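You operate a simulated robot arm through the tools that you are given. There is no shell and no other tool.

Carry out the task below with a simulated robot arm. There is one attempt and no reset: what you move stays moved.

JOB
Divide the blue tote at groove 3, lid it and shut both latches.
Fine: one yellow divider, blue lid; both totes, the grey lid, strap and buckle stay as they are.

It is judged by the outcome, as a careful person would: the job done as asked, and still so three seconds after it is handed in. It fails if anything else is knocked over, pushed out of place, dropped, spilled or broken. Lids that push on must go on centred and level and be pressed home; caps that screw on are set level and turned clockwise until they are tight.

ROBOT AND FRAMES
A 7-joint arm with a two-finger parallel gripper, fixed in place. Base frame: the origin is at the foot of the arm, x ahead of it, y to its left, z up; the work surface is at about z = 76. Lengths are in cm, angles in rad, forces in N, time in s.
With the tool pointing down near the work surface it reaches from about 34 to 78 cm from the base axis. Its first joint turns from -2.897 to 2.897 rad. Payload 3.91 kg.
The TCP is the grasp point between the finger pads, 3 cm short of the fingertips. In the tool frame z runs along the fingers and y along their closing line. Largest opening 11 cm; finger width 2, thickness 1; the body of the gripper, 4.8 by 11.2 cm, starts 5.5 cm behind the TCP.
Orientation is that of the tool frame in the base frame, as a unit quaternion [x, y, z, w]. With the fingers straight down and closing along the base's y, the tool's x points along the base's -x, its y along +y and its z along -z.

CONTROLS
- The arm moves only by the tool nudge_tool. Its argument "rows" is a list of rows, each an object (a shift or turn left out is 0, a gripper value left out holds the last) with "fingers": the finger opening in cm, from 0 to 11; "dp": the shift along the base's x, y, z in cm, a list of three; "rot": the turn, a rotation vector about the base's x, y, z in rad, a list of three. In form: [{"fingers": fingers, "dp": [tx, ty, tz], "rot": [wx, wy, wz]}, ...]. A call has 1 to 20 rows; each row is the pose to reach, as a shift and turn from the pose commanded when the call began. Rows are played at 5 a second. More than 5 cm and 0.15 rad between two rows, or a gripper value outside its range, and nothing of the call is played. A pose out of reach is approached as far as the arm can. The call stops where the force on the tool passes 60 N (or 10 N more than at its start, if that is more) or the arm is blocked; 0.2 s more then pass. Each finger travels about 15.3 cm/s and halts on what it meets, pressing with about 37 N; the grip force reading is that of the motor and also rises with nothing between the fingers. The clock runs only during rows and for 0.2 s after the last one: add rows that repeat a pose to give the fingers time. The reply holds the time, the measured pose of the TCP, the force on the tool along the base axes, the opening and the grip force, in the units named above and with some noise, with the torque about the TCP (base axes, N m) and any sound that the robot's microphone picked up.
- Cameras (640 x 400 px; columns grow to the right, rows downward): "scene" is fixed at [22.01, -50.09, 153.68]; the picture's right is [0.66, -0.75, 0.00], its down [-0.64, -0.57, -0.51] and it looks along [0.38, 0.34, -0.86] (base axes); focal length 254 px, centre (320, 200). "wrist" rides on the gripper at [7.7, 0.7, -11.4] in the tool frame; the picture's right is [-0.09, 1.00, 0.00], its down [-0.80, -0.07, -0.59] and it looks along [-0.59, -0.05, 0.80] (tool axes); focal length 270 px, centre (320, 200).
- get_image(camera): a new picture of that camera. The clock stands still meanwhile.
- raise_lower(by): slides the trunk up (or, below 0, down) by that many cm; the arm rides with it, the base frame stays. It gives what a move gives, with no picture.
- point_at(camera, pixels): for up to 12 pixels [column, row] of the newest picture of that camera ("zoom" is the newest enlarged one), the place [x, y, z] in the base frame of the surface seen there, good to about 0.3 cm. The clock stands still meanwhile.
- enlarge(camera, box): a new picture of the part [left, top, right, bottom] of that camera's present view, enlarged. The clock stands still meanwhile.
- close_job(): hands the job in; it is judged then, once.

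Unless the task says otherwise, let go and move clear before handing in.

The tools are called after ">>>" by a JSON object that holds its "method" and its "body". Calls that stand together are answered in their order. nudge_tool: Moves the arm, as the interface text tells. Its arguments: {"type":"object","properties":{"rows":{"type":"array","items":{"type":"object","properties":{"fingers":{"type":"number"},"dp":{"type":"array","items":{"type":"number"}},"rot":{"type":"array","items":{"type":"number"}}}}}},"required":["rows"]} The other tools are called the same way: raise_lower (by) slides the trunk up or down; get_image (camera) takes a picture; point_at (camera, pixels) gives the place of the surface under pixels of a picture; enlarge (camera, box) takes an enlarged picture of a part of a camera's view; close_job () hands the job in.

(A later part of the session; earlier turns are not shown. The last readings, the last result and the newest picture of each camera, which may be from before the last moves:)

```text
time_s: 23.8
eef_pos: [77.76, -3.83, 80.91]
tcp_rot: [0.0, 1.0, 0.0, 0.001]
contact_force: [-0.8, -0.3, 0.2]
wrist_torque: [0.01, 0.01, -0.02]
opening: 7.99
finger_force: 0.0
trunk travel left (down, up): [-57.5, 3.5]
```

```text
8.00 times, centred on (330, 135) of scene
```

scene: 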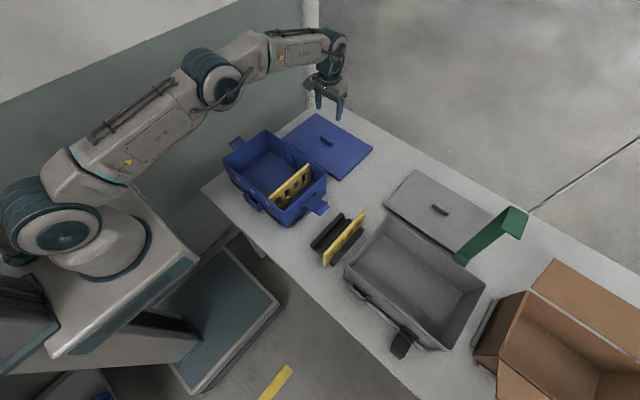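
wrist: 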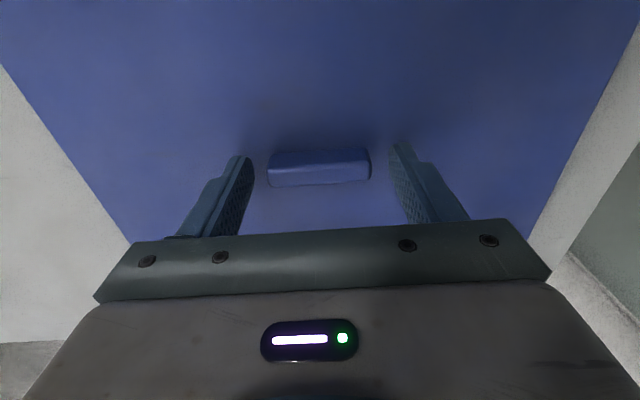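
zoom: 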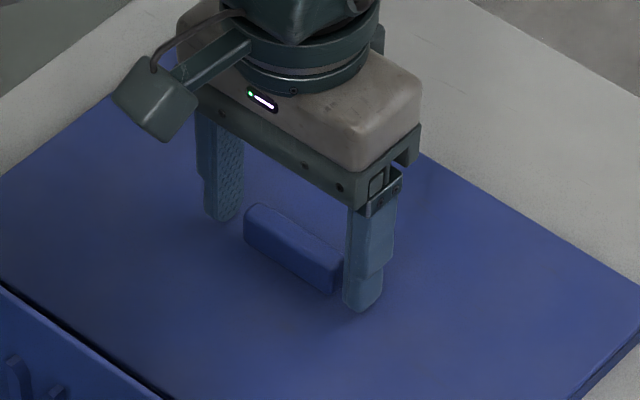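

The handle (columns 267–371) is centred between the fingers (253, 390) and within pad width. Closing to grip.

>>> {"method": "nudge_tool", "body": {"rows": [{"fingers": 7}, {"fingers": 6.2}, {"fingers": 5.6}, {"fingers": 5}, {"fingers": 4.4}, {"fingers": 4.4}, {"fingers": 4.4}]}}

>>> {"method": "get_image", "body": {"camera": "wrist"}}

```text
time_s: 25.4
eef_pos: [77.88, -3.9, 80.97]
tcp_rot: [0.0, 1.0, -0.001, 0.0]
contact_force: [-0.3, -1.0, 0.0]
wrist_torque: [-0.01, -0.04, -0.01]
opening: 5.93
finger_force: 37.4
trunk travel left (down, up): [-57.5, 3.5]
```

```text
taken
```

wrist: 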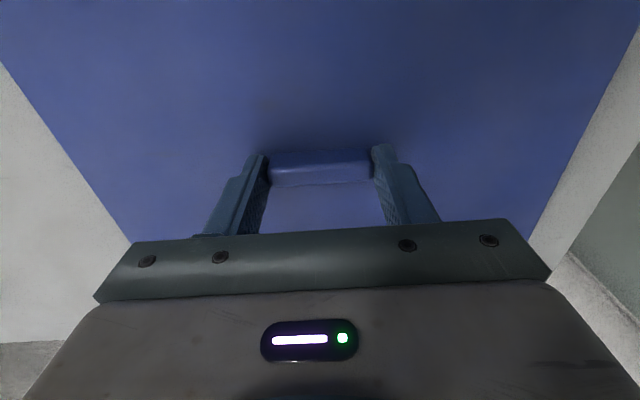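

Gripped with opening 5.93 and 37 N. Lifting slowly 3 cm to test that the lid hangs level.

>>> {"method": "nudge_tool", "body": {"rows": [{"fingers": 4.4, "dp": [0, 0, 0.3]}, {"fingers": 4.4, "dp": [0, 0, 0.8]}, {"fingers": 4.4, "dp": [0, 0, 1.5]}, {"fingers": 4.4, "dp": [0, 0, 2.2]}, {"fingers": 4.4, "dp": [0, 0, 3]}, {"fingers": 4.4, "dp": [0, 0, 3]}]}}

>>> {"method": "enlarge", "body": {"camera": "scene", "box": [220, 90, 400, 210]}}

>>> {"method": "get_image", "body": {"camera": "wrist"}}

```text
time_s: 26.8
eef_pos: [77.8, -3.91, 83.86]
tcp_rot: [0.0, 1.0, -0.001, -0.001]
contact_force: [0.5, 0.1, -1.9]
wrist_torque: [0.02, 0.02, 0.0]
opening: 5.93
finger_force: 37.0
trunk travel left (down, up): [-57.5, 3.5]
```

```text
3.33 times, centred on (310, 150) of scene
```

zoom: 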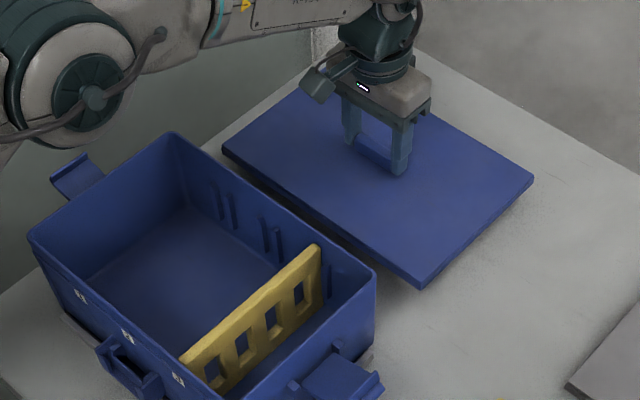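

```text
taken
```

wrist: 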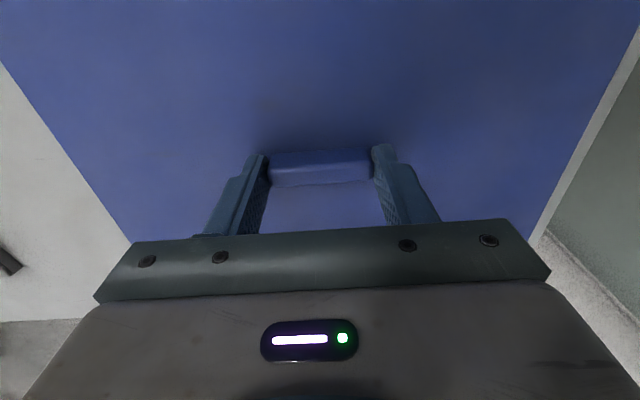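

The lid lifted and appears level (light, ~2 N). Let me verify with corner heights before raising further.

>>> {"method": "point_at", "body": {"camera": "zoom", "pixels": [[300, 92], [227, 144], [420, 272], [528, 179], [310, 200], [480, 215], [345, 115], [400, 240], [420, 283], [223, 152]]}}

```text
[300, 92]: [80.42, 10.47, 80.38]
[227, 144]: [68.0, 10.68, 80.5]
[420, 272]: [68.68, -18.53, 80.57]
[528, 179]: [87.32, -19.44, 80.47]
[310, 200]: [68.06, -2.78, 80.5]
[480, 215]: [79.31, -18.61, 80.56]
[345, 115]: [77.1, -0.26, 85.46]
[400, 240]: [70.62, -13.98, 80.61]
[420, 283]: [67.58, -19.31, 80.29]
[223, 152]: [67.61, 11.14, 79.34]
```

All corners read 80.4–80.6: level. Raising to TCP z≈97, then retracting over the tote.

>>> {"method": "nudge_tool", "body": {"rows": [{"fingers": 4.4, "dp": [0, 0, 1]}, {"fingers": 4.4, "dp": [0, 0, 2.5]}, {"fingers": 4.4, "dp": [0, 0, 4.5]}, {"fingers": 4.4, "dp": [0, 0, 6.5]}, {"fingers": 4.4, "dp": [0, 0, 8.5]}, {"fingers": 4.4, "dp": [0, 0, 10.5]}, {"fingers": 4.4, "dp": [0, 0, 12]}, {"fingers": 4.4, "dp": [0, 0, 13]}, {"fingers": 4.4, "dp": [-1, 0, 13]}, {"fingers": 4.4, "dp": [-3, 0, 13]}, {"fingers": 4.4, "dp": [-5.5, 0, 13]}, {"fingers": 4.4, "dp": [-8, 0, 13]}, {"fingers": 4.4, "dp": [-11, 0, 13]}, {"fingers": 4.4, "dp": [-14, 0, 13]}, {"fingers": 4.4, "dp": [-17, 0, 13]}, {"fingers": 4.4, "dp": [-20, 0, 13]}, {"fingers": 4.4, "dp": [-23, 0, 13]}, {"fingers": 4.4, "dp": [-25, 0, 13]}, {"fingers": 4.4, "dp": [-26.4, 0, 13]}, {"fingers": 4.4, "dp": [-26.9, -0.15, 13]}]}}

>>> {"method": "get_image", "body": {"camera": "scene"}}

>>> {"method": "get_image", "body": {"camera": "wrist"}}

```text
time_s: 31.0
eef_pos: [51.03, -4.11, 97.15]
tcp_rot: [0.001, 1.0, -0.001, 0.0]
contact_force: [0.7, -0.2, -2.0]
wrist_torque: [0.03, -0.01, 0.03]
opening: 5.93
finger_force: 37.4
trunk travel left (down, up): [-57.5, 3.5]
```

```text
taken
```

scene: 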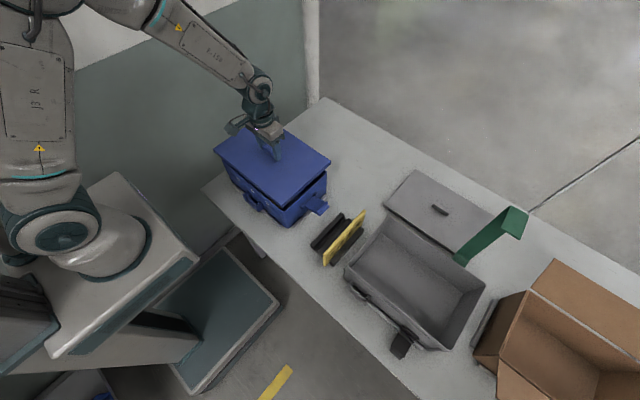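

```text
taken
```

wrist: 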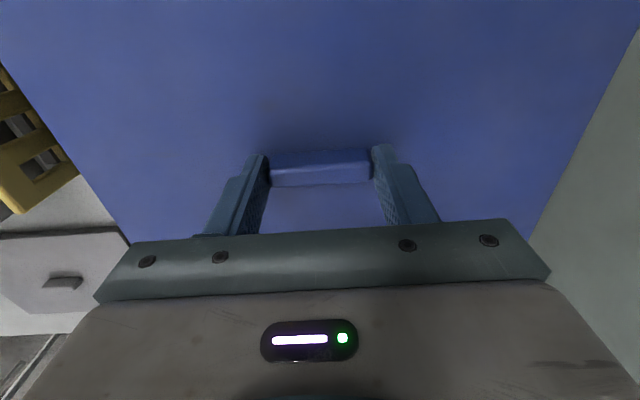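

The lid is over the tote. I'll enlarge to measure its corner positions against the tote rim.

>>> {"method": "enlarge", "body": {"camera": "scene", "box": [205, 120, 345, 230]}}

```text
3.64 times, centred on (275, 175) of scene
```

zoom: 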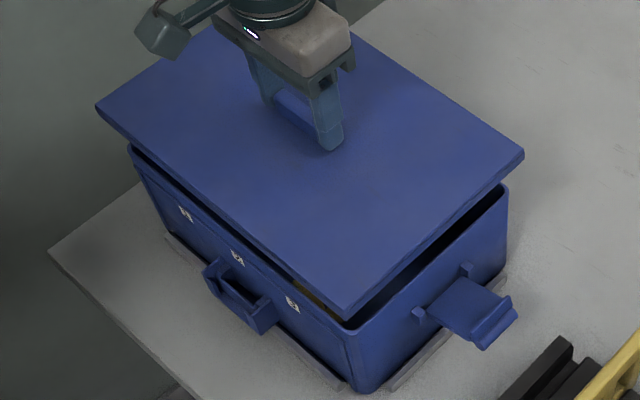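

>>> {"method": "point_at", "body": {"camera": "zoom", "pixels": [[100, 107], [345, 302], [519, 155], [222, 208], [430, 232], [98, 116], [345, 318], [355, 330], [505, 190], [133, 152], [250, 245], [440, 250]]}}

```text
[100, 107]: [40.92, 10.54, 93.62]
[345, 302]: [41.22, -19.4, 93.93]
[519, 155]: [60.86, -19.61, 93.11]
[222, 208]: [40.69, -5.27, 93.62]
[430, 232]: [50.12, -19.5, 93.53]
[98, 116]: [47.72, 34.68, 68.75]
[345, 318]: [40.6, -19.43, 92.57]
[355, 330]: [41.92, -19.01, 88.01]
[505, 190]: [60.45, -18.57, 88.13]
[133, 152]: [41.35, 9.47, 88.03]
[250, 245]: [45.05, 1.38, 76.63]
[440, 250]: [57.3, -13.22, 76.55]
```

Lid corners read y +10.5…−19.5, x ≈40.7…61; tote rim y ≈+9.8…−18.9, x≈41…60.8, so they're nearly concentric. I'll zoom in on the corners for finer alignment.

>>> {"method": "enlarge", "body": {"camera": "scene", "box": [270, 180, 320, 230]}}

```text
8.00 times, centred on (295, 205) of scene
```

zoom: 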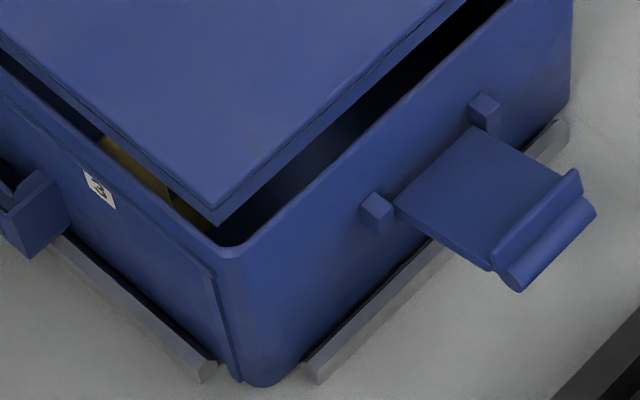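

The latch flap is visible with a ridge and round lip at its outer end, hinged on the end wall. Measuring edges of lid skirt and tote wall in this zoom.

>>> {"method": "point_at", "body": {"camera": "zoom", "pixels": [[340, 100], [341, 108], [341, 112], [110, 132], [110, 140], [380, 130], [360, 150], [330, 230], [180, 205], [140, 240], [120, 230], [460, 110]]}}

>>> {"method": "enlarge", "body": {"camera": "scene", "box": [205, 125, 255, 175]}}

```text
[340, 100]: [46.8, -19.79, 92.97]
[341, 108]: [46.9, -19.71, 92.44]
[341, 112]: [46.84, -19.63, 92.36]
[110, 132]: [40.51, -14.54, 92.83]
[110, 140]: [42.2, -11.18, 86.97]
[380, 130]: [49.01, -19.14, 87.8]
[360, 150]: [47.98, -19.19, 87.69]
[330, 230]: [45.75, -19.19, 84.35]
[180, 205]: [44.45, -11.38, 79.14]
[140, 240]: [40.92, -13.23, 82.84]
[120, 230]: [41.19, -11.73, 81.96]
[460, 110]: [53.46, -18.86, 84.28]
```

```text
8.00 times, centred on (230, 150) of scene
```

zoom: 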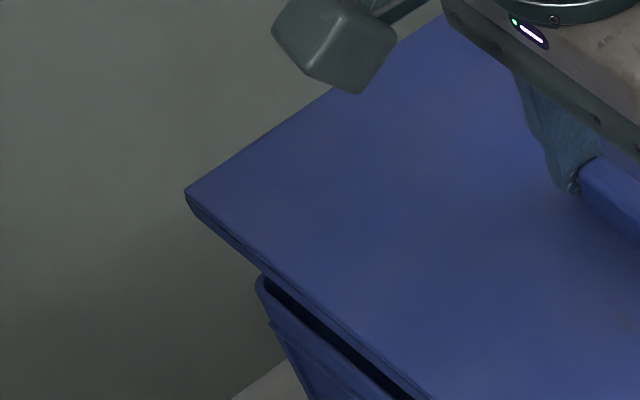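

>>> {"method": "point_at", "body": {"camera": "zoom", "pixels": [[255, 147], [260, 147], [300, 118], [305, 118], [190, 192], [230, 225], [235, 240], [300, 300], [262, 282], [300, 345], [330, 320], [345, 335]]}}

>>> {"method": "enlarge", "body": {"camera": "scene", "box": [300, 135, 350, 185]}}

```text
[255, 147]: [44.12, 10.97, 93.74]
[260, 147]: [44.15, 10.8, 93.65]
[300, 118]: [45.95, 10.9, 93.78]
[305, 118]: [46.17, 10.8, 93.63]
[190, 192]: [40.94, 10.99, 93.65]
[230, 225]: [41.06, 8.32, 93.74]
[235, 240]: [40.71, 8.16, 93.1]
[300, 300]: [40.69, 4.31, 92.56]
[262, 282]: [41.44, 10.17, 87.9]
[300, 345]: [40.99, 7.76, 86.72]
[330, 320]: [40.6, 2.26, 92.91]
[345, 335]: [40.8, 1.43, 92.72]
```

```text
8.00 times, centred on (325, 160) of scene
```

zoom: 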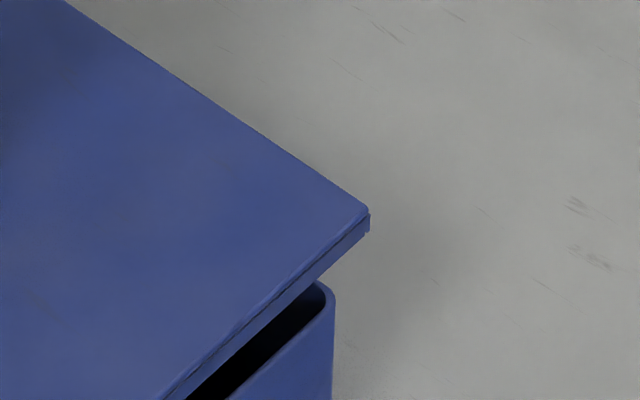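

>>> {"method": "point_at", "body": {"camera": "zoom", "pixels": [[195, 93], [190, 95], [280, 152], [276, 155], [364, 210], [345, 228], [365, 225], [322, 286], [331, 300], [300, 275], [330, 350], [290, 345]]}}

```text
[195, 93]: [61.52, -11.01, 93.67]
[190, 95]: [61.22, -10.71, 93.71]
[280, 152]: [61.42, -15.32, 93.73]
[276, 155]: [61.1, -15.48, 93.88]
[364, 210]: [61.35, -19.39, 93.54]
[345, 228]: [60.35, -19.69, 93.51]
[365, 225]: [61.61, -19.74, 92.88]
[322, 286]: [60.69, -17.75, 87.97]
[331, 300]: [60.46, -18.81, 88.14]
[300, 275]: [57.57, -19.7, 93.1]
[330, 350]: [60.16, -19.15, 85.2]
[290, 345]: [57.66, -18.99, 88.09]
```

Fine measurement: lid centre ≈(51.03,−4.38), tote centre ≈(50.95,−4.48). I'll shift (−0.08,−0.1) and lower so the skirt is just above the rim, then inspect.

>>> {"method": "nudge_tool", "body": {"rows": [{"fingers": 4.4, "dp": [-0.08, -0.1, 0]}, {"fingers": 4.4, "dp": [-0.08, -0.1, -1]}, {"fingers": 4.4, "dp": [-0.08, -0.1, -2]}, {"fingers": 4.4, "dp": [-0.08, -0.1, -2.8]}, {"fingers": 4.4, "dp": [-0.08, -0.1, -3.4]}, {"fingers": 4.4, "dp": [-0.08, -0.1, -3.4]}]}}

>>> {"method": "enlarge", "body": {"camera": "scene", "box": [270, 180, 320, 230]}}

>>> {"method": "enlarge", "body": {"camera": "scene", "box": [205, 125, 255, 175]}}

>>> {"method": "enlarge", "body": {"camera": "scene", "box": [300, 145, 350, 195]}}

```text
time_s: 32.4
eef_pos: [50.86, -4.31, 93.51]
tcp_rot: [0.001, 1.0, 0.0, -0.001]
contact_force: [0.5, -0.2, -0.9]
wrist_torque: [-0.01, 0.02, -0.01]
opening: 5.93
finger_force: 37.3
trunk travel left (down, up): [-57.5, 3.5]
```

```text
8.00 times, centred on (295, 205) of scene
```

zoom: 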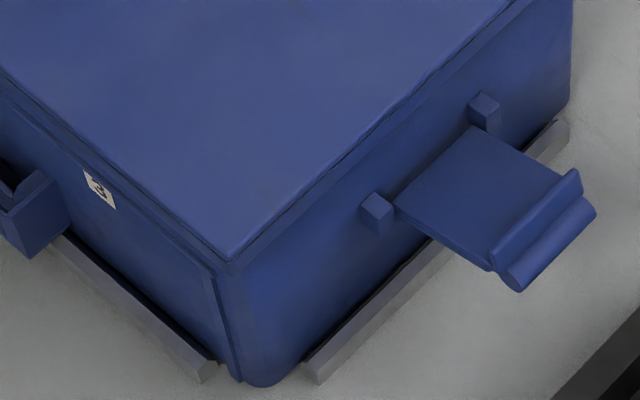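

```text
8.00 times, centred on (230, 150) of scene
```

zoom: 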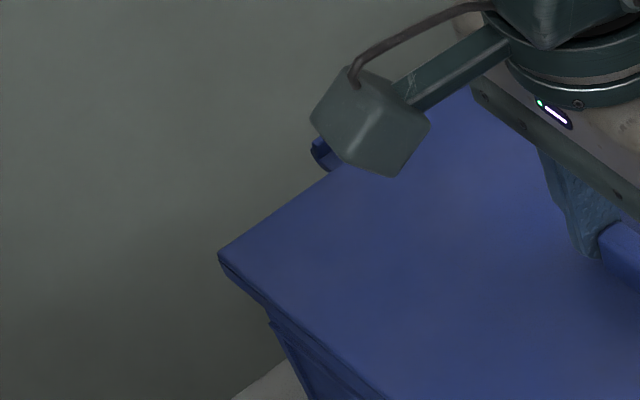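

```text
8.00 times, centred on (325, 170) of scene
```

zoom: 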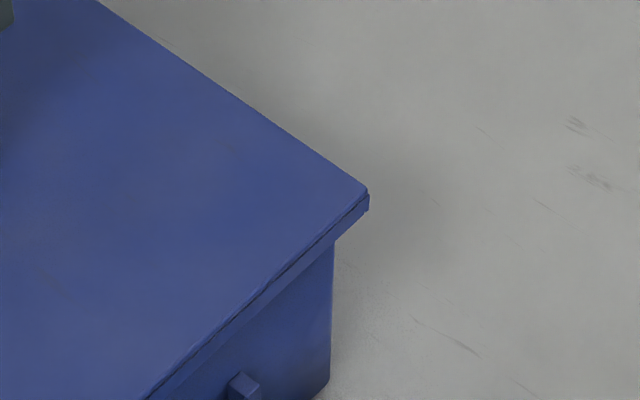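

The skirt is now just over the rim with no contact. Re-measuring lid edges vs. tote walls on all visible sides.

>>> {"method": "point_at", "body": {"camera": "zoom", "pixels": [[200, 78], [195, 80], [300, 142], [296, 145], [365, 200], [250, 300], [255, 308], [330, 280], [300, 320], [200, 345], [203, 355], [325, 350]]}}

>>> {"method": "enlarge", "body": {"camera": "scene", "box": [205, 125, 255, 175]}}

```text
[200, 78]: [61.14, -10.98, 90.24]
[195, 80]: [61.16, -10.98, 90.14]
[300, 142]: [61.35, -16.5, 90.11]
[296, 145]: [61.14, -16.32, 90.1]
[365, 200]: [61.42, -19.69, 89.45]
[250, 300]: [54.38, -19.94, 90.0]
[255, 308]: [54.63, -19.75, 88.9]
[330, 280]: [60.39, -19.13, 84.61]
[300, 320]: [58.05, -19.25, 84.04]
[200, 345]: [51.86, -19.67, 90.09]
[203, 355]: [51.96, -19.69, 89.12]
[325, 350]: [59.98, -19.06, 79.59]
```

```text
8.00 times, centred on (230, 150) of scene
```

zoom: 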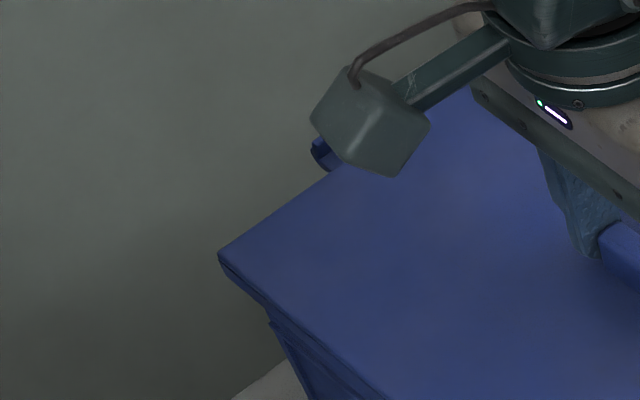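

>>> {"method": "point_at", "body": {"camera": "zoom", "pixels": [[222, 253], [270, 218], [265, 218], [300, 195], [260, 295], [300, 330], [310, 345], [280, 335], [300, 370], [275, 325], [330, 360], [320, 155]]}}

>>> {"method": "enlarge", "body": {"camera": "scene", "box": [225, 140, 315, 225]}}

```text
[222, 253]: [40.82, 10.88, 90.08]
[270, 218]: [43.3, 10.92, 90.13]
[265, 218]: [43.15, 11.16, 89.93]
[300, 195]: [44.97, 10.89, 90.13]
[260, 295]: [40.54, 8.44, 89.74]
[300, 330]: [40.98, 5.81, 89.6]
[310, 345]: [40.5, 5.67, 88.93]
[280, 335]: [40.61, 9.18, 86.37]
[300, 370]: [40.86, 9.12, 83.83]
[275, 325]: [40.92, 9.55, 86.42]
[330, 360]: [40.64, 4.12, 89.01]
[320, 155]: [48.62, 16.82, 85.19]
```

```text
4.71 times, centred on (270, 182) of scene
```

zoom: 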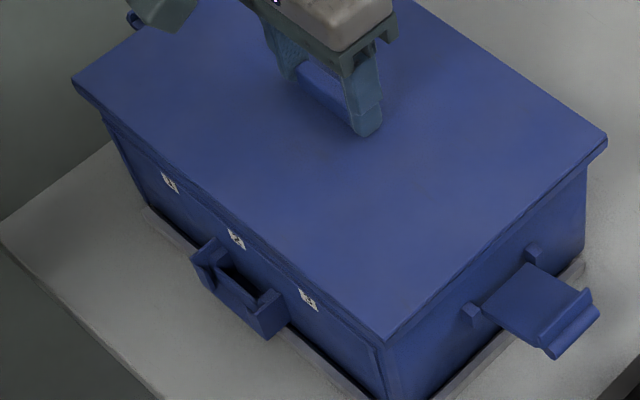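

Let me use symmetric tote features (front handle, labels) to nail the tote's y-centre.

>>> {"method": "enlarge", "body": {"camera": "scene", "box": [230, 170, 290, 220]}}

```text
8.00 times, centred on (260, 195) of scene
```

zoom: 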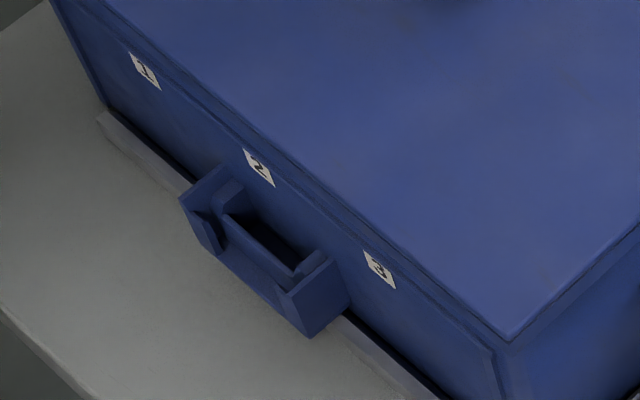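

>>> {"method": "point_at", "body": {"camera": "zoom", "pixels": [[145, 71], [259, 168], [379, 269], [182, 200], [310, 335], [221, 168], [333, 262], [100, 117], [60, 15], [495, 350], [85, 85], [500, 390]]}}

```text
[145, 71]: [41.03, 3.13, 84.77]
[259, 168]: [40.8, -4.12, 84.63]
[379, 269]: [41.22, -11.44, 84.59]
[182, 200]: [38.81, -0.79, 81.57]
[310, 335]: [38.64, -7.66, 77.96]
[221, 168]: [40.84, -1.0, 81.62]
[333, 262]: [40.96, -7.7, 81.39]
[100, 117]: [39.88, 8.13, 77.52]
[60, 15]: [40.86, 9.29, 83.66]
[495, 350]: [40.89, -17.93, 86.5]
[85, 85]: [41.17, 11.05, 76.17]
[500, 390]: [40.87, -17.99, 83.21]
```

Handle and labels put the tote's centre at y≈−4.25 (scene) versus lid ≈−4.37, x matched. I'll shift y +0.12 and lower slowly in small steps, watching force.

>>> {"method": "nudge_tool", "body": {"rows": [{"fingers": 4.4, "dp": [0, 0.12, 0]}, {"fingers": 4.4, "dp": [0, 0.12, -0.2]}, {"fingers": 4.4, "dp": [0, 0.12, -0.4]}, {"fingers": 4.4, "dp": [0, 0.12, -0.6]}, {"fingers": 4.4, "dp": [0, 0.12, -0.8]}, {"fingers": 4.4, "dp": [0, 0.12, -1.0]}, {"fingers": 4.4, "dp": [0, 0.12, -1.0]}]}}

>>> {"method": "enlarge", "body": {"camera": "scene", "box": [270, 180, 330, 230]}}

```text
time_s: 34.0
eef_pos: [50.9, -4.3, 92.4]
tcp_rot: [0.0, 1.0, 0.0, 0.0]
contact_force: [0.2, 0.3, -2.5]
wrist_torque: [0.0, 0.0, -0.02]
opening: 5.96
finger_force: 37.3
trunk travel left (down, up): [-57.5, 3.5]
```

```text
8.00 times, centred on (300, 205) of scene
```

zoom: 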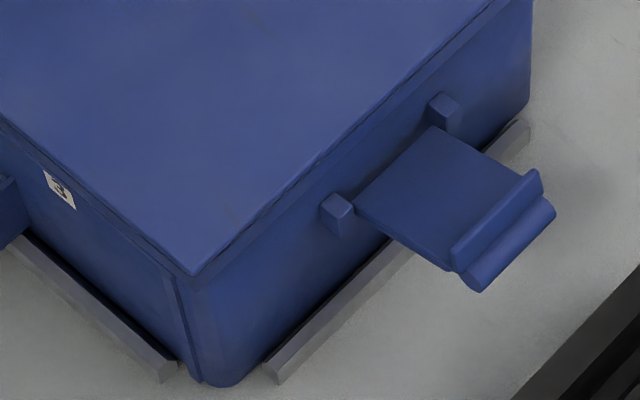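

No contact yet, the skirt seems to be slipping over the rim. Continuing down in small steps.

>>> {"method": "nudge_tool", "body": {"rows": [{"fingers": 4.4, "dp": [0, 0, -0.15]}, {"fingers": 4.4, "dp": [0, 0, -0.3]}, {"fingers": 4.4, "dp": [0, 0, -0.45]}, {"fingers": 4.4, "dp": [0, 0, -0.6]}, {"fingers": 4.4, "dp": [0, 0, -0.6]}]}}

>>> {"method": "enlarge", "body": {"camera": "scene", "box": [270, 180, 330, 230]}}

```text
time_s: 35.2
eef_pos: [51.02, -4.32, 91.97]
tcp_rot: [0.0, 1.0, 0.0, 0.003]
contact_force: [2.2, -1.4, 17.4]
wrist_torque: [-0.02, 0.83, 0.06]
opening: 5.92
finger_force: 37.0
trunk travel left (down, up): [-57.5, 3.5]
```

```text
8.00 times, centred on (300, 205) of scene
```

zoom: 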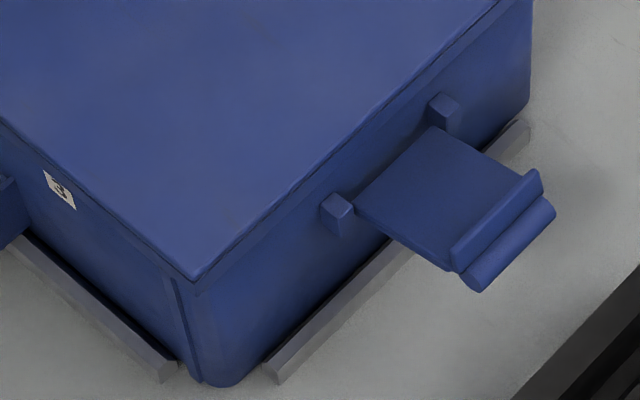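

Contact of 17 N at TCP z=91.97. I'll check lid top heights at the corners for level and depth.

>>> {"method": "enlarge", "body": {"camera": "scene", "box": [205, 120, 345, 230]}}

```text
3.64 times, centred on (275, 175) of scene
```

zoom: 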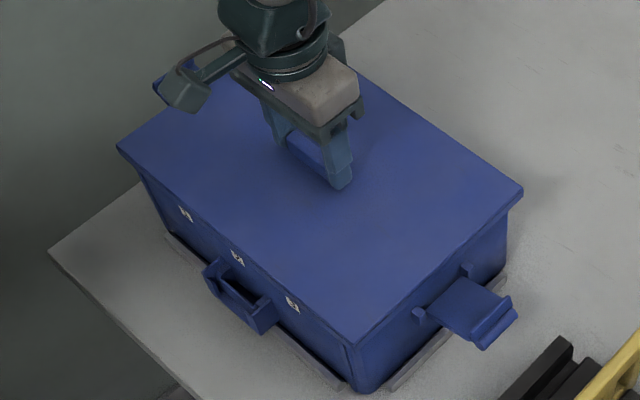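

>>> {"method": "point_at", "body": {"camera": "zoom", "pixels": [[125, 148], [353, 335], [515, 190], [375, 95], [240, 235], [430, 255], [180, 115], [450, 145], [353, 345], [435, 272], [220, 232], [200, 150]]}}

```text
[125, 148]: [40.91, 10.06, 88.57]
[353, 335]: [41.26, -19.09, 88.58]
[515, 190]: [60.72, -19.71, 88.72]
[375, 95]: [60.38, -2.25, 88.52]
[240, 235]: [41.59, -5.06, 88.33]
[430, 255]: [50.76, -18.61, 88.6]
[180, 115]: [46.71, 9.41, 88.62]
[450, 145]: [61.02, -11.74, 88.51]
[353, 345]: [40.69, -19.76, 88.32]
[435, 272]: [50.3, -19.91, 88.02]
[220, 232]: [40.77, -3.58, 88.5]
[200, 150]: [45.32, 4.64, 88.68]
```

Lid top is level at 88.3–88.7 all around. Now pressing down further to find whether it's fully home.

>>> {"method": "nudge_tool", "body": {"rows": [{"fingers": 4.4, "dp": [0, 0, -0.1]}, {"fingers": 4.4, "dp": [0, 0, -0.2]}, {"fingers": 4.4, "dp": [0, 0, -0.3]}, {"fingers": 4.4, "dp": [0, 0, -0.4]}, {"fingers": 4.4, "dp": [0, 0, -0.4]}]}}

```text
time_s: 36.4
eef_pos: [50.9, -4.17, 91.68]
tcp_rot: [0.001, 1.0, 0.001, 0.002]
contact_force: [8.6, -2.6, 27.4]
wrist_torque: [-0.11, -0.43, 0.0]
opening: 5.98
finger_force: 37.3
trunk travel left (down, up): [-57.5, 3.5]
```

>>> {"method": "enlarge", "body": {"camera": "scene", "box": [205, 120, 345, 230]}}

>>> {"method": "get_image", "body": {"camera": "wrist"}}

```text
3.64 times, centred on (275, 175) of scene
```

zoom: 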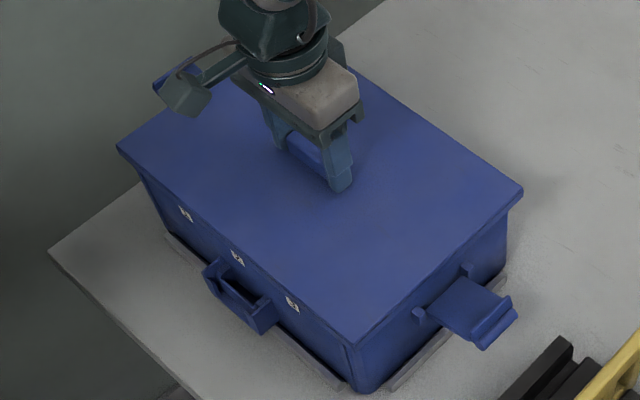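

```text
taken
```

wrist: 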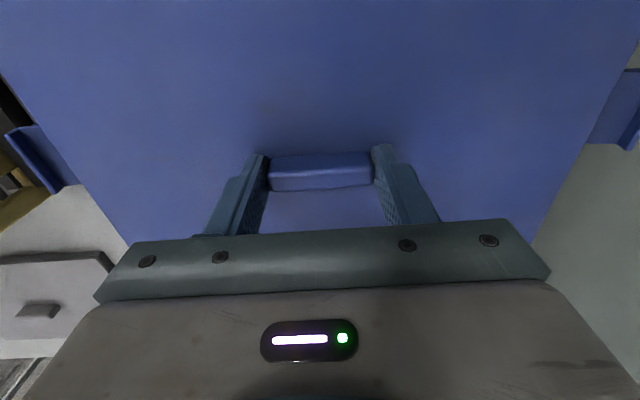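

The gripper slipped down the handle slightly (handle bottom row 187→192) while the lid stayed: it rests on a stop at ~27 N. I'll ease off, release, rise, and then press with closed fingertips on the lid to make sure it's home.

>>> {"method": "nudge_tool", "body": {"rows": [{"fingers": 4.4, "dp": [0, 0, 0.2]}, {"fingers": 5.8, "dp": [0, 0, 0.2]}, {"fingers": 6.6, "dp": [0, 0, 0.2]}, {"fingers": 8, "dp": [0, 0, 0.2]}, {"fingers": 8, "dp": [0, 0, 1.2]}, {"fingers": 8, "dp": [0, 0, 3]}, {"fingers": 8, "dp": [0, 0, 6]}, {"fingers": 8, "dp": [0, 0, 10]}, {"fingers": 8, "dp": [0, 0, 10]}]}}

>>> {"method": "get_image", "body": {"camera": "wrist"}}

>>> {"method": "enlarge", "body": {"camera": "scene", "box": [205, 120, 345, 230]}}

```text
time_s: 38.4
eef_pos: [51.02, -4.17, 101.59]
tcp_rot: [-0.001, 1.0, -0.001, 0.0]
contact_force: [-0.2, -0.7, 0.2]
wrist_torque: [-0.02, 0.02, 0.03]
opening: 8.01
finger_force: 0.0
trunk travel left (down, up): [-57.5, 3.5]
```

```text
taken
```

wrist: 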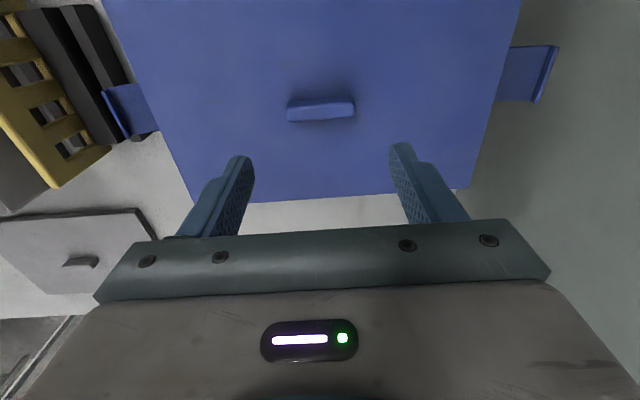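

```text
3.64 times, centred on (275, 175) of scene
```

zoom: 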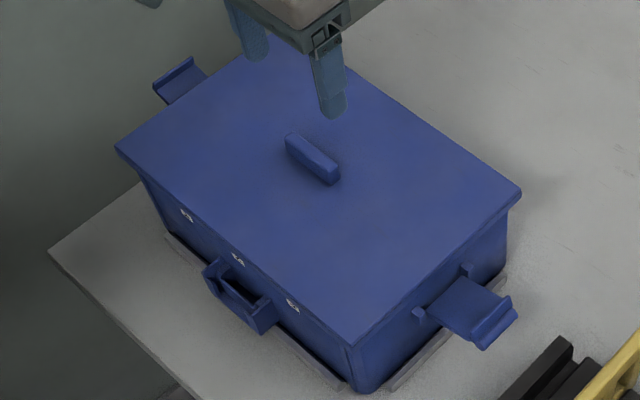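

The lid is on and released. Measuring its top heights and edges again.

>>> {"method": "point_at", "body": {"camera": "zoom", "pixels": [[125, 150], [351, 338], [514, 193], [255, 58], [240, 235], [430, 255], [180, 118], [450, 147], [300, 140], [330, 170], [345, 350], [300, 210]]}}

>>> {"method": "enlarge", "body": {"camera": "scene", "box": [285, 180, 335, 225]}}

```text
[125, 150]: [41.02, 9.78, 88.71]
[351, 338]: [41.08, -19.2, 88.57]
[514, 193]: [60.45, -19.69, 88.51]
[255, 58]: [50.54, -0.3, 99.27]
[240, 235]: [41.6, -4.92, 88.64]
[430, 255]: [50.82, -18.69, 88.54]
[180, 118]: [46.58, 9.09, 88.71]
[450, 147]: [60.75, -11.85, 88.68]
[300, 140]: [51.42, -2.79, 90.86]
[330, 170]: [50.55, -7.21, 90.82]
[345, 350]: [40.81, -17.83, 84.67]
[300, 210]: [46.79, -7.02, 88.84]
```

```text
8.89 times, centred on (310, 202) of scene
```

zoom: 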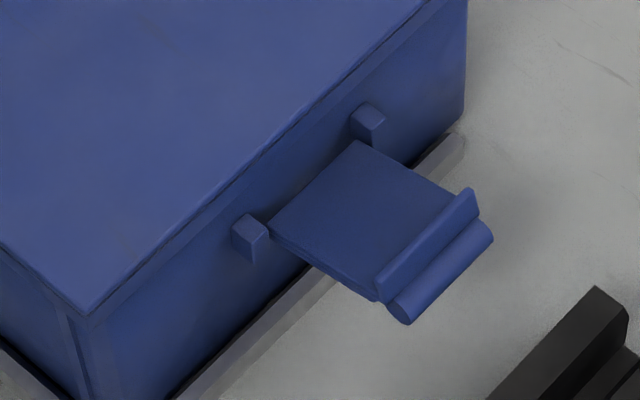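

Now the right-hand latch geometry: lugs, flap, ridge and end bar.

>>> {"method": "point_at", "body": {"camera": "zoom", "pixels": [[250, 225], [370, 115], [275, 225], [358, 145], [320, 200], [420, 190], [360, 270], [380, 280], [470, 195], [400, 310], [485, 230], [440, 270]]}}

>>> {"method": "enlarge", "body": {"camera": "scene", "box": [220, 125, 270, 160]}}

```text
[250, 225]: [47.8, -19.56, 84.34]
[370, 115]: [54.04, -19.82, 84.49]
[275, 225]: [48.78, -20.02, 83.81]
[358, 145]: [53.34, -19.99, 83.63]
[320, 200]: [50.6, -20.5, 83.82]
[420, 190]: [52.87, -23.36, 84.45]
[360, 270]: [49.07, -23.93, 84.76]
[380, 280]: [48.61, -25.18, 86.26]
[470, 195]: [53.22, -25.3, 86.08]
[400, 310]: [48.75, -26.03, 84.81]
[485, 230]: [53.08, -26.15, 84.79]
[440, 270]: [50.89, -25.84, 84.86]
```

```text
11.43 times, centred on (245, 142) of scene
```

zoom: 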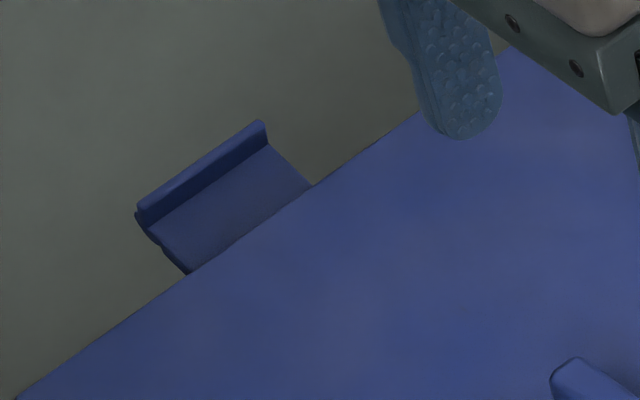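

Right latch: hinge axis ≈(y −20, z 84), flap x 48.6–53.2, hook ridge at y≈−25.2, end bar at (y −26, z 84.85). First I'll press the lid home: closed fingers onto the handle top (z≈90.85), stepping down gently.

>>> {"method": "nudge_tool", "body": {"rows": [{"fingers": 4, "dp": [0, 0, 0]}, {"fingers": 0, "dp": [0, 0, -2]}, {"fingers": 0, "dp": [0.05, 0, -4]}, {"fingers": 0, "dp": [0.1, 0, -6]}, {"fingers": 0, "dp": [0.1, 0, -6.8]}, {"fingers": 0, "dp": [0.1, 0, -7.2]}, {"fingers": 0, "dp": [0.1, 0, -7.5]}, {"fingers": 0, "dp": [0.1, 0, -7.7]}, {"fingers": 0, "dp": [0.1, 0, -7.85]}, {"fingers": 0, "dp": [0.1, 0, -8.0]}, {"fingers": 0, "dp": [0.1, 0, -8.0]}]}}

```text
time_s: 40.8
eef_pos: [50.96, -4.1, 93.76]
tcp_rot: [-0.001, 1.0, 0.0, 0.003]
contact_force: [-0.2, 2.4, 27.4]
wrist_torque: [0.01, 0.11, -0.11]
opening: 0.0
finger_force: 37.2
trunk travel left (down, up): [-57.5, 3.5]
```

Contact on the handle top at TCP 93.76, 27 N. Pressing a bit harder to check the lid doesn't travel further.

>>> {"method": "nudge_tool", "body": {"rows": [{"fingers": 0, "dp": [0, 0, -0.1]}, {"fingers": 0, "dp": [0, 0, -0.2]}, {"fingers": 0, "dp": [0, 0, -0.25]}, {"fingers": 0, "dp": [0, 0, -0.25]}]}}

>>> {"method": "enlarge", "body": {"camera": "scene", "box": [205, 120, 345, 230]}}

```text
time_s: 41.8
eef_pos: [50.89, -4.15, 93.6]
tcp_rot: [0.001, 1.0, -0.001, 0.004]
contact_force: [4.9, 0.9, 56.3]
wrist_torque: [0.0, 0.08, -0.04]
opening: 0.01
finger_force: 37.3
trunk travel left (down, up): [-57.5, 3.5]
```

```text
3.64 times, centred on (275, 175) of scene
```

zoom: 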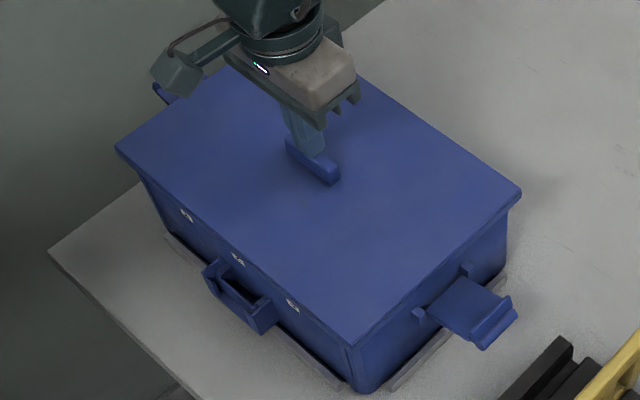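

Force reached 56 N with no visible travel, so the lid seems bottomed. I'll rise off and re-measure the lid top and skirt against the rim.

>>> {"method": "nudge_tool", "body": {"rows": [{"fingers": 0, "dp": [0, 0, 0.5]}, {"fingers": 0, "dp": [0, 0, 2]}, {"fingers": 0, "dp": [0, 0, 5]}, {"fingers": 0, "dp": [0, -4, 9]}, {"fingers": 0, "dp": [0, -8, 12]}, {"fingers": 2, "dp": [0, -12, 13]}, {"fingers": 4, "dp": [0, -16, 13]}, {"fingers": 7, "dp": [0, -20, 13]}, {"fingers": 7, "dp": [0, -21.8, 13]}, {"fingers": 7, "dp": [0, -21.8, 13]}]}}

>>> {"method": "enlarge", "body": {"camera": "scene", "box": [205, 120, 345, 230]}}

>>> {"method": "get_image", "body": {"camera": "wrist"}}

```text
refused: row 4 steps farther than a row can; nothing moved
```

```text
3.64 times, centred on (275, 175) of scene
```

zoom: 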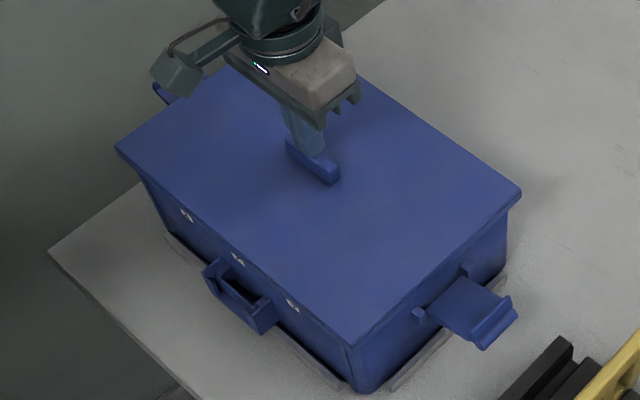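

```text
taken
```

wrist: 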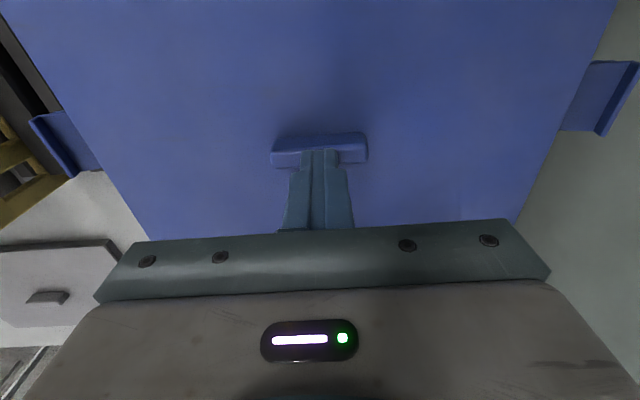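

The step was too long for one row; I'll redo it with shorter steps, rising and moving toward the right latch at height.

>>> {"method": "nudge_tool", "body": {"rows": [{"fingers": 0, "dp": [0, 0, 0.5]}, {"fingers": 0, "dp": [0, 0, 2]}, {"fingers": 0, "dp": [0, 0, 5]}, {"fingers": 0, "dp": [0, -2, 9]}, {"fingers": 0, "dp": [0, -5, 12]}, {"fingers": 2, "dp": [0, -9, 13]}, {"fingers": 4, "dp": [0, -13, 13]}, {"fingers": 7, "dp": [0, -17, 13]}, {"fingers": 7, "dp": [0, -21.8, 13]}, {"fingers": 7, "dp": [0, -21.8, 13]}]}}

>>> {"method": "enlarge", "body": {"camera": "scene", "box": [205, 120, 345, 230]}}

>>> {"method": "get_image", "body": {"camera": "wrist"}}

```text
time_s: 44.0
eef_pos: [51.31, -25.29, 106.14]
tcp_rot: [-0.001, 1.0, 0.001, 0.0]
contact_force: [0.0, -0.2, 0.4]
wrist_torque: [0.0, 0.03, 0.01]
opening: 7.0
finger_force: 0.1
trunk travel left (down, up): [-57.5, 3.5]
```

```text
3.64 times, centred on (275, 175) of scene
```

zoom: 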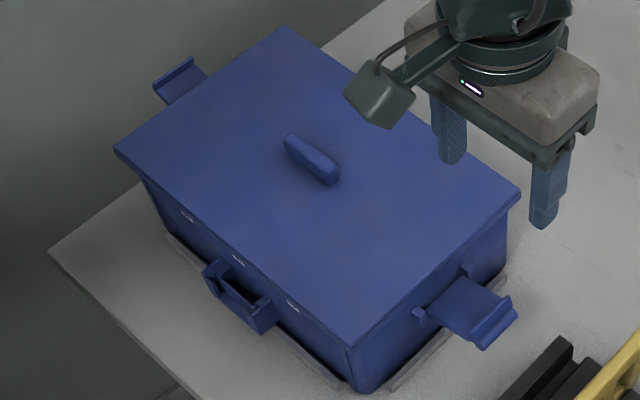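

```text
taken
```

wrist: 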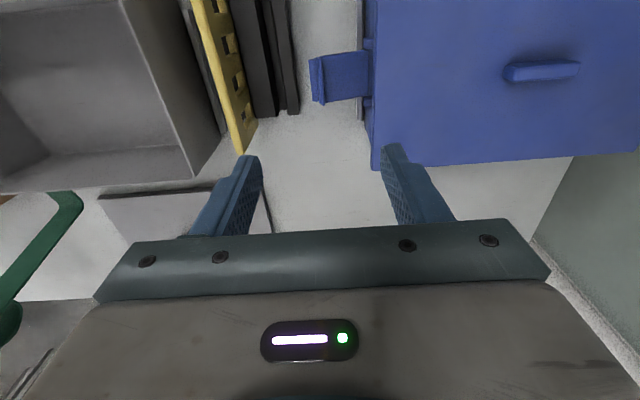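

Labels on the front (187,217) now show less than before, so the lid moved slightly with the press (down or toward −x). Measuring again.

>>> {"method": "point_at", "body": {"camera": "zoom", "pixels": [[122, 150], [351, 340], [512, 195], [284, 30], [240, 240], [430, 255], [180, 116], [450, 150], [400, 130], [345, 320], [118, 155], [300, 210]]}}

>>> {"method": "enlarge", "body": {"camera": "scene", "box": [225, 150, 285, 210]}}

```text
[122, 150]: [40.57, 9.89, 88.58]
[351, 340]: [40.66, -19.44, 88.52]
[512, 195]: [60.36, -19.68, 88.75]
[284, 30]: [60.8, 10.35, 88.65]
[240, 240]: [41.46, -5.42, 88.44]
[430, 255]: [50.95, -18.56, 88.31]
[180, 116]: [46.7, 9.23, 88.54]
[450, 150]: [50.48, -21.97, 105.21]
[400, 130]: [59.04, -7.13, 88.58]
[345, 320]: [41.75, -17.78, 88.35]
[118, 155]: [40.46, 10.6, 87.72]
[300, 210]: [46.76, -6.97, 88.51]
```

```text
6.67 times, centred on (255, 180) of scene
```

zoom: 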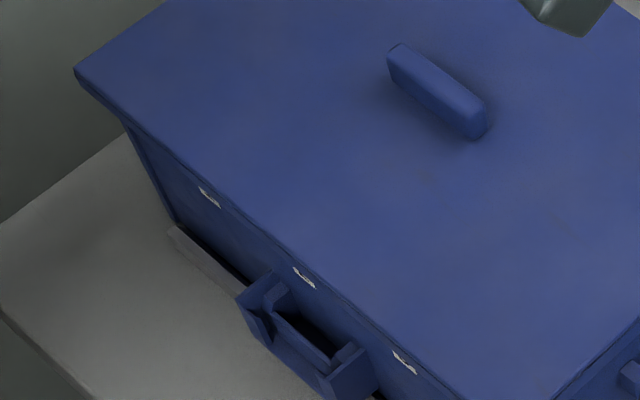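

>>> {"method": "point_at", "body": {"camera": "zoom", "pixels": [[180, 165], [184, 172], [186, 178], [280, 250], [284, 258], [288, 264], [400, 338], [404, 345], [150, 200], [190, 210], [110, 45], [78, 72]]}}

>>> {"method": "enlarge", "body": {"camera": "scene", "box": [280, 120, 350, 190]}}

```text
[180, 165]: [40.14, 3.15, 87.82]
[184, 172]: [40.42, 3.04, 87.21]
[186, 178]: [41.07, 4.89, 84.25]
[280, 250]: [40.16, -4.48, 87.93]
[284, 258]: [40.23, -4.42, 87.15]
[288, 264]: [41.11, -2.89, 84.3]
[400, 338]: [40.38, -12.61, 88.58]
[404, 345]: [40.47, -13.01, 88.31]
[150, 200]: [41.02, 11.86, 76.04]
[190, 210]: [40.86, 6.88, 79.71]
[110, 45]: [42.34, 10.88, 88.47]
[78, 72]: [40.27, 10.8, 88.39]
```

```text
5.71 times, centred on (315, 155) of scene
```

zoom: 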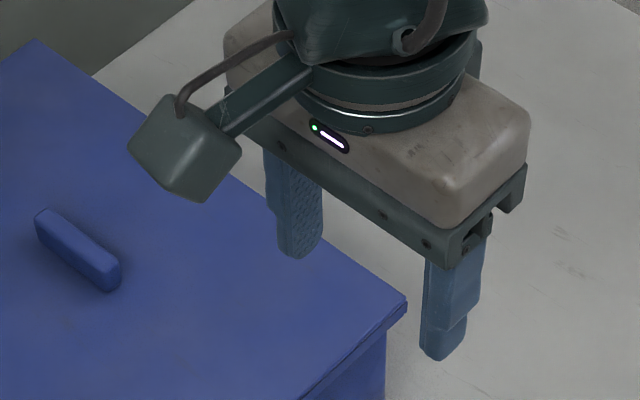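

The lid's near skirt edge now reads x≈40.2–40.4 (tote wall 40.95), i.e. it slid a bit toward −x while pressed. Let me measure its far side and end edges to see the actual offset.

>>> {"method": "point_at", "body": {"camera": "zoom", "pixels": [[98, 90], [102, 90], [345, 262], [340, 262], [375, 283], [398, 300], [400, 310], [395, 318], [350, 345], [352, 352], [384, 340], [370, 390]]}}

>>> {"method": "enlarge", "body": {"camera": "scene", "box": [280, 160, 340, 210]}}

```text
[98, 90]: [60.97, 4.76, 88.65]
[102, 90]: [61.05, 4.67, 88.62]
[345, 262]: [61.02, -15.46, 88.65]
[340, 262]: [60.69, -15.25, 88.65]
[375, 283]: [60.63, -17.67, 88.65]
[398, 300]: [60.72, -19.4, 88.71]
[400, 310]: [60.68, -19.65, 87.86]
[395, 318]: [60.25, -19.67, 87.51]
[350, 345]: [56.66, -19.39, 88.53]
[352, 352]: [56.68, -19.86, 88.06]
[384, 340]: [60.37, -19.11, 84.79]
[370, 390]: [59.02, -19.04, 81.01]
```

```text
8.00 times, centred on (310, 185) of scene
```

zoom: 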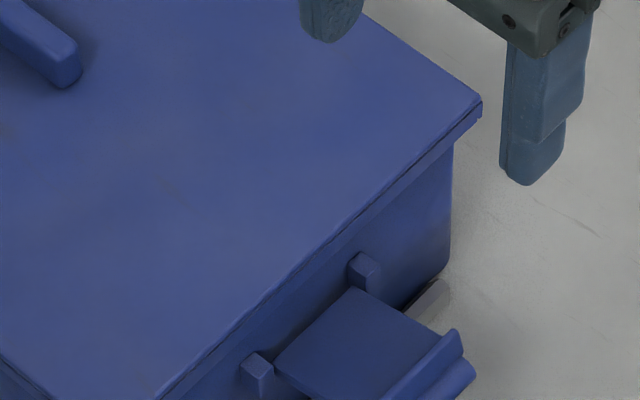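

The far edge is at ≈61.05 (was 61.4): the lid is ≈0.3 cm off-centre toward −x within the skirt's slack. I'll go back, grip the handle lightly from above, and slide the lid back +0.3 in x to centre it.

>>> {"method": "nudge_tool", "body": {"rows": [{"fingers": 8, "dp": [-0.1, 4, 0]}, {"fingers": 8, "dp": [-0.2, 8, 0]}, {"fingers": 8, "dp": [-0.3, 12, 0]}, {"fingers": 8, "dp": [-0.36, 16, 0]}, {"fingers": 8, "dp": [-0.36, 19, -0.5]}, {"fingers": 8, "dp": [-0.36, 21.79, -2]}, {"fingers": 8, "dp": [-0.36, 21.79, -5]}, {"fingers": 8, "dp": [-0.36, 21.79, -8]}, {"fingers": 8, "dp": [-0.36, 21.79, -8]}, {"fingers": 8, "dp": [-0.36, 21.79, -8]}]}}

>>> {"method": "get_image", "body": {"camera": "wrist"}}

```text
time_s: 46.2
eef_pos: [50.51, -4.17, 98.29]
tcp_rot: [0.0, 1.0, 0.0, -0.001]
contact_force: [-0.1, -0.6, -0.4]
wrist_torque: [-0.02, -0.01, 0.02]
opening: 7.98
finger_force: 0.0
trunk travel left (down, up): [-57.5, 3.5]
```

```text
taken
```

wrist: 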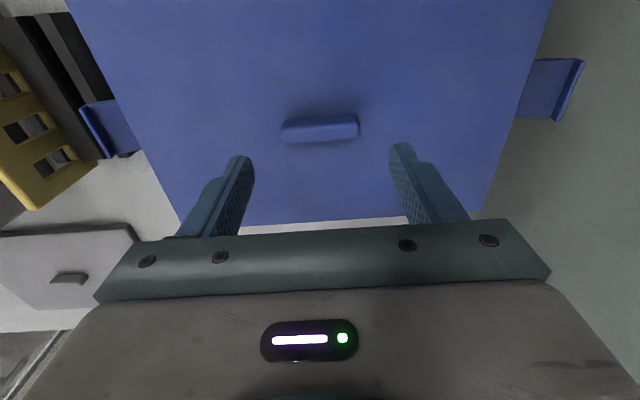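

Handle is centred at column 320.5 between the fingers. Descending to TCP z≈92 and closing on the handle.

>>> {"method": "nudge_tool", "body": {"rows": [{"fingers": 8, "dp": [0, 0, -2]}, {"fingers": 8, "dp": [0, 0, -4]}, {"fingers": 8, "dp": [0, 0, -5.4]}, {"fingers": 8, "dp": [0, 0, -6.2]}, {"fingers": 7, "dp": [0, 0, -6.2]}, {"fingers": 6.3, "dp": [0, 0, -6.2]}, {"fingers": 5.8, "dp": [0, 0, -6.2]}, {"fingers": 5, "dp": [0, 0, -6.2]}, {"fingers": 5, "dp": [0, 0, -6.2]}]}}

>>> {"method": "get_image", "body": {"camera": "wrist"}}

```text
time_s: 48.2
eef_pos: [50.61, -4.1, 91.98]
tcp_rot: [0.0, 1.0, 0.0, -0.001]
contact_force: [-0.2, 1.0, 0.5]
wrist_torque: [-0.02, 0.0, 0.03]
opening: 5.92
finger_force: 36.8
trunk travel left (down, up): [-57.5, 3.5]
```

```text
taken
```

wrist: 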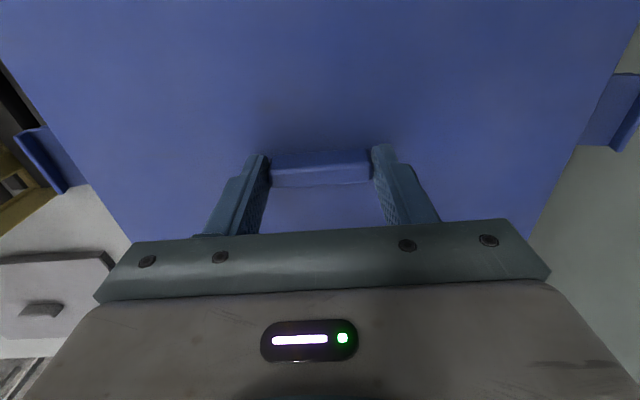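

Gripped with negligible load. Now sliding +0.3 in x slowly and watching the side force.

>>> {"method": "nudge_tool", "body": {"rows": [{"fingers": 5, "dp": [0.1, 0, 0]}, {"fingers": 5, "dp": [0.2, 0, 0]}, {"fingers": 5, "dp": [0.3, 0, 0]}, {"fingers": 5, "dp": [0.3, 0, 0]}]}}

>>> {"method": "enlarge", "body": {"camera": "scene", "box": [225, 150, 285, 210]}}

>>> {"method": "enlarge", "body": {"camera": "scene", "box": [285, 130, 345, 190]}}

```text
time_s: 49.2
eef_pos: [50.97, -4.19, 92.1]
tcp_rot: [0.0, 1.0, 0.001, 0.001]
contact_force: [-3.3, -1.3, 11.3]
wrist_torque: [-0.01, 1.06, 0.06]
opening: 5.96
finger_force: 37.4
trunk travel left (down, up): [-57.5, 3.5]
```

```text
6.67 times, centred on (255, 180) of scene
```

zoom: 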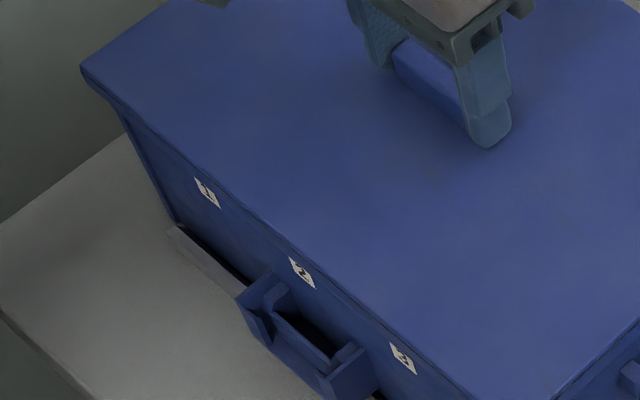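

```text
6.67 times, centred on (315, 160) of scene
```

zoom: 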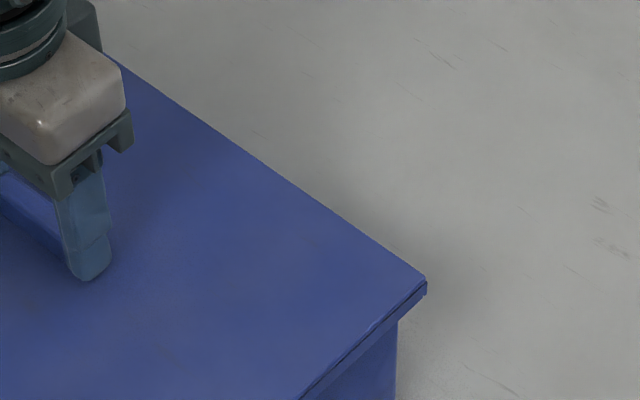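

The slide met resistance (Fz +11 N, torque about y +1.06: near skirt riding on the near wall), so the true centre is a bit less in +x. I'll check the far wall position, then back off ~0.17.

>>> {"method": "point_at", "body": {"camera": "zoom", "pixels": [[394, 345], [395, 375], [390, 360], [396, 390], [420, 285], [424, 290], [300, 195], [260, 165]]}}

>>> {"method": "nudge_tool", "body": {"rows": [{"fingers": 5, "dp": [-0.08, 0, 0]}, {"fingers": 5, "dp": [-0.16, 0, 0]}, {"fingers": 5, "dp": [-0.16, 0, 0]}]}}

```text
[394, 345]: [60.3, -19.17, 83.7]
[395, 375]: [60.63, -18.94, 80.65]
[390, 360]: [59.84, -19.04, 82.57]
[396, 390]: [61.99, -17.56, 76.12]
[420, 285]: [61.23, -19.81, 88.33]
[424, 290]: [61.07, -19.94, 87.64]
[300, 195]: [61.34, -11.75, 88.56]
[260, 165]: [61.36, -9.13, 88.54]
```

```text
time_s: 50.0
eef_pos: [50.71, -4.14, 92.2]
tcp_rot: [0.0, 1.0, 0.0, 0.001]
contact_force: [2.5, -1.4, 7.2]
wrist_torque: [-0.1, 0.18, -0.01]
opening: 5.94
finger_force: 37.3
trunk travel left (down, up): [-57.5, 3.5]
```

>>> {"method": "enlarge", "body": {"camera": "scene", "box": [205, 120, 345, 230]}}

```text
3.64 times, centred on (275, 175) of scene
```

zoom: 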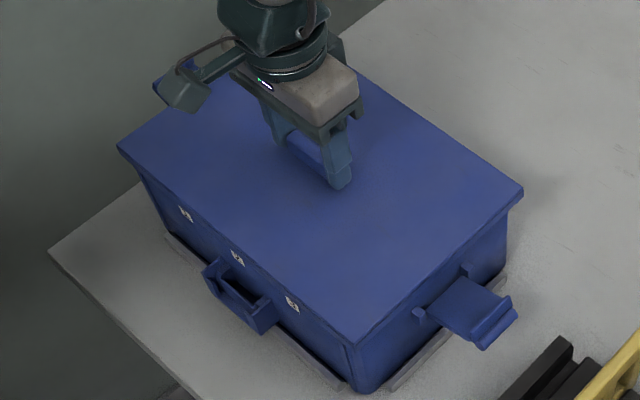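

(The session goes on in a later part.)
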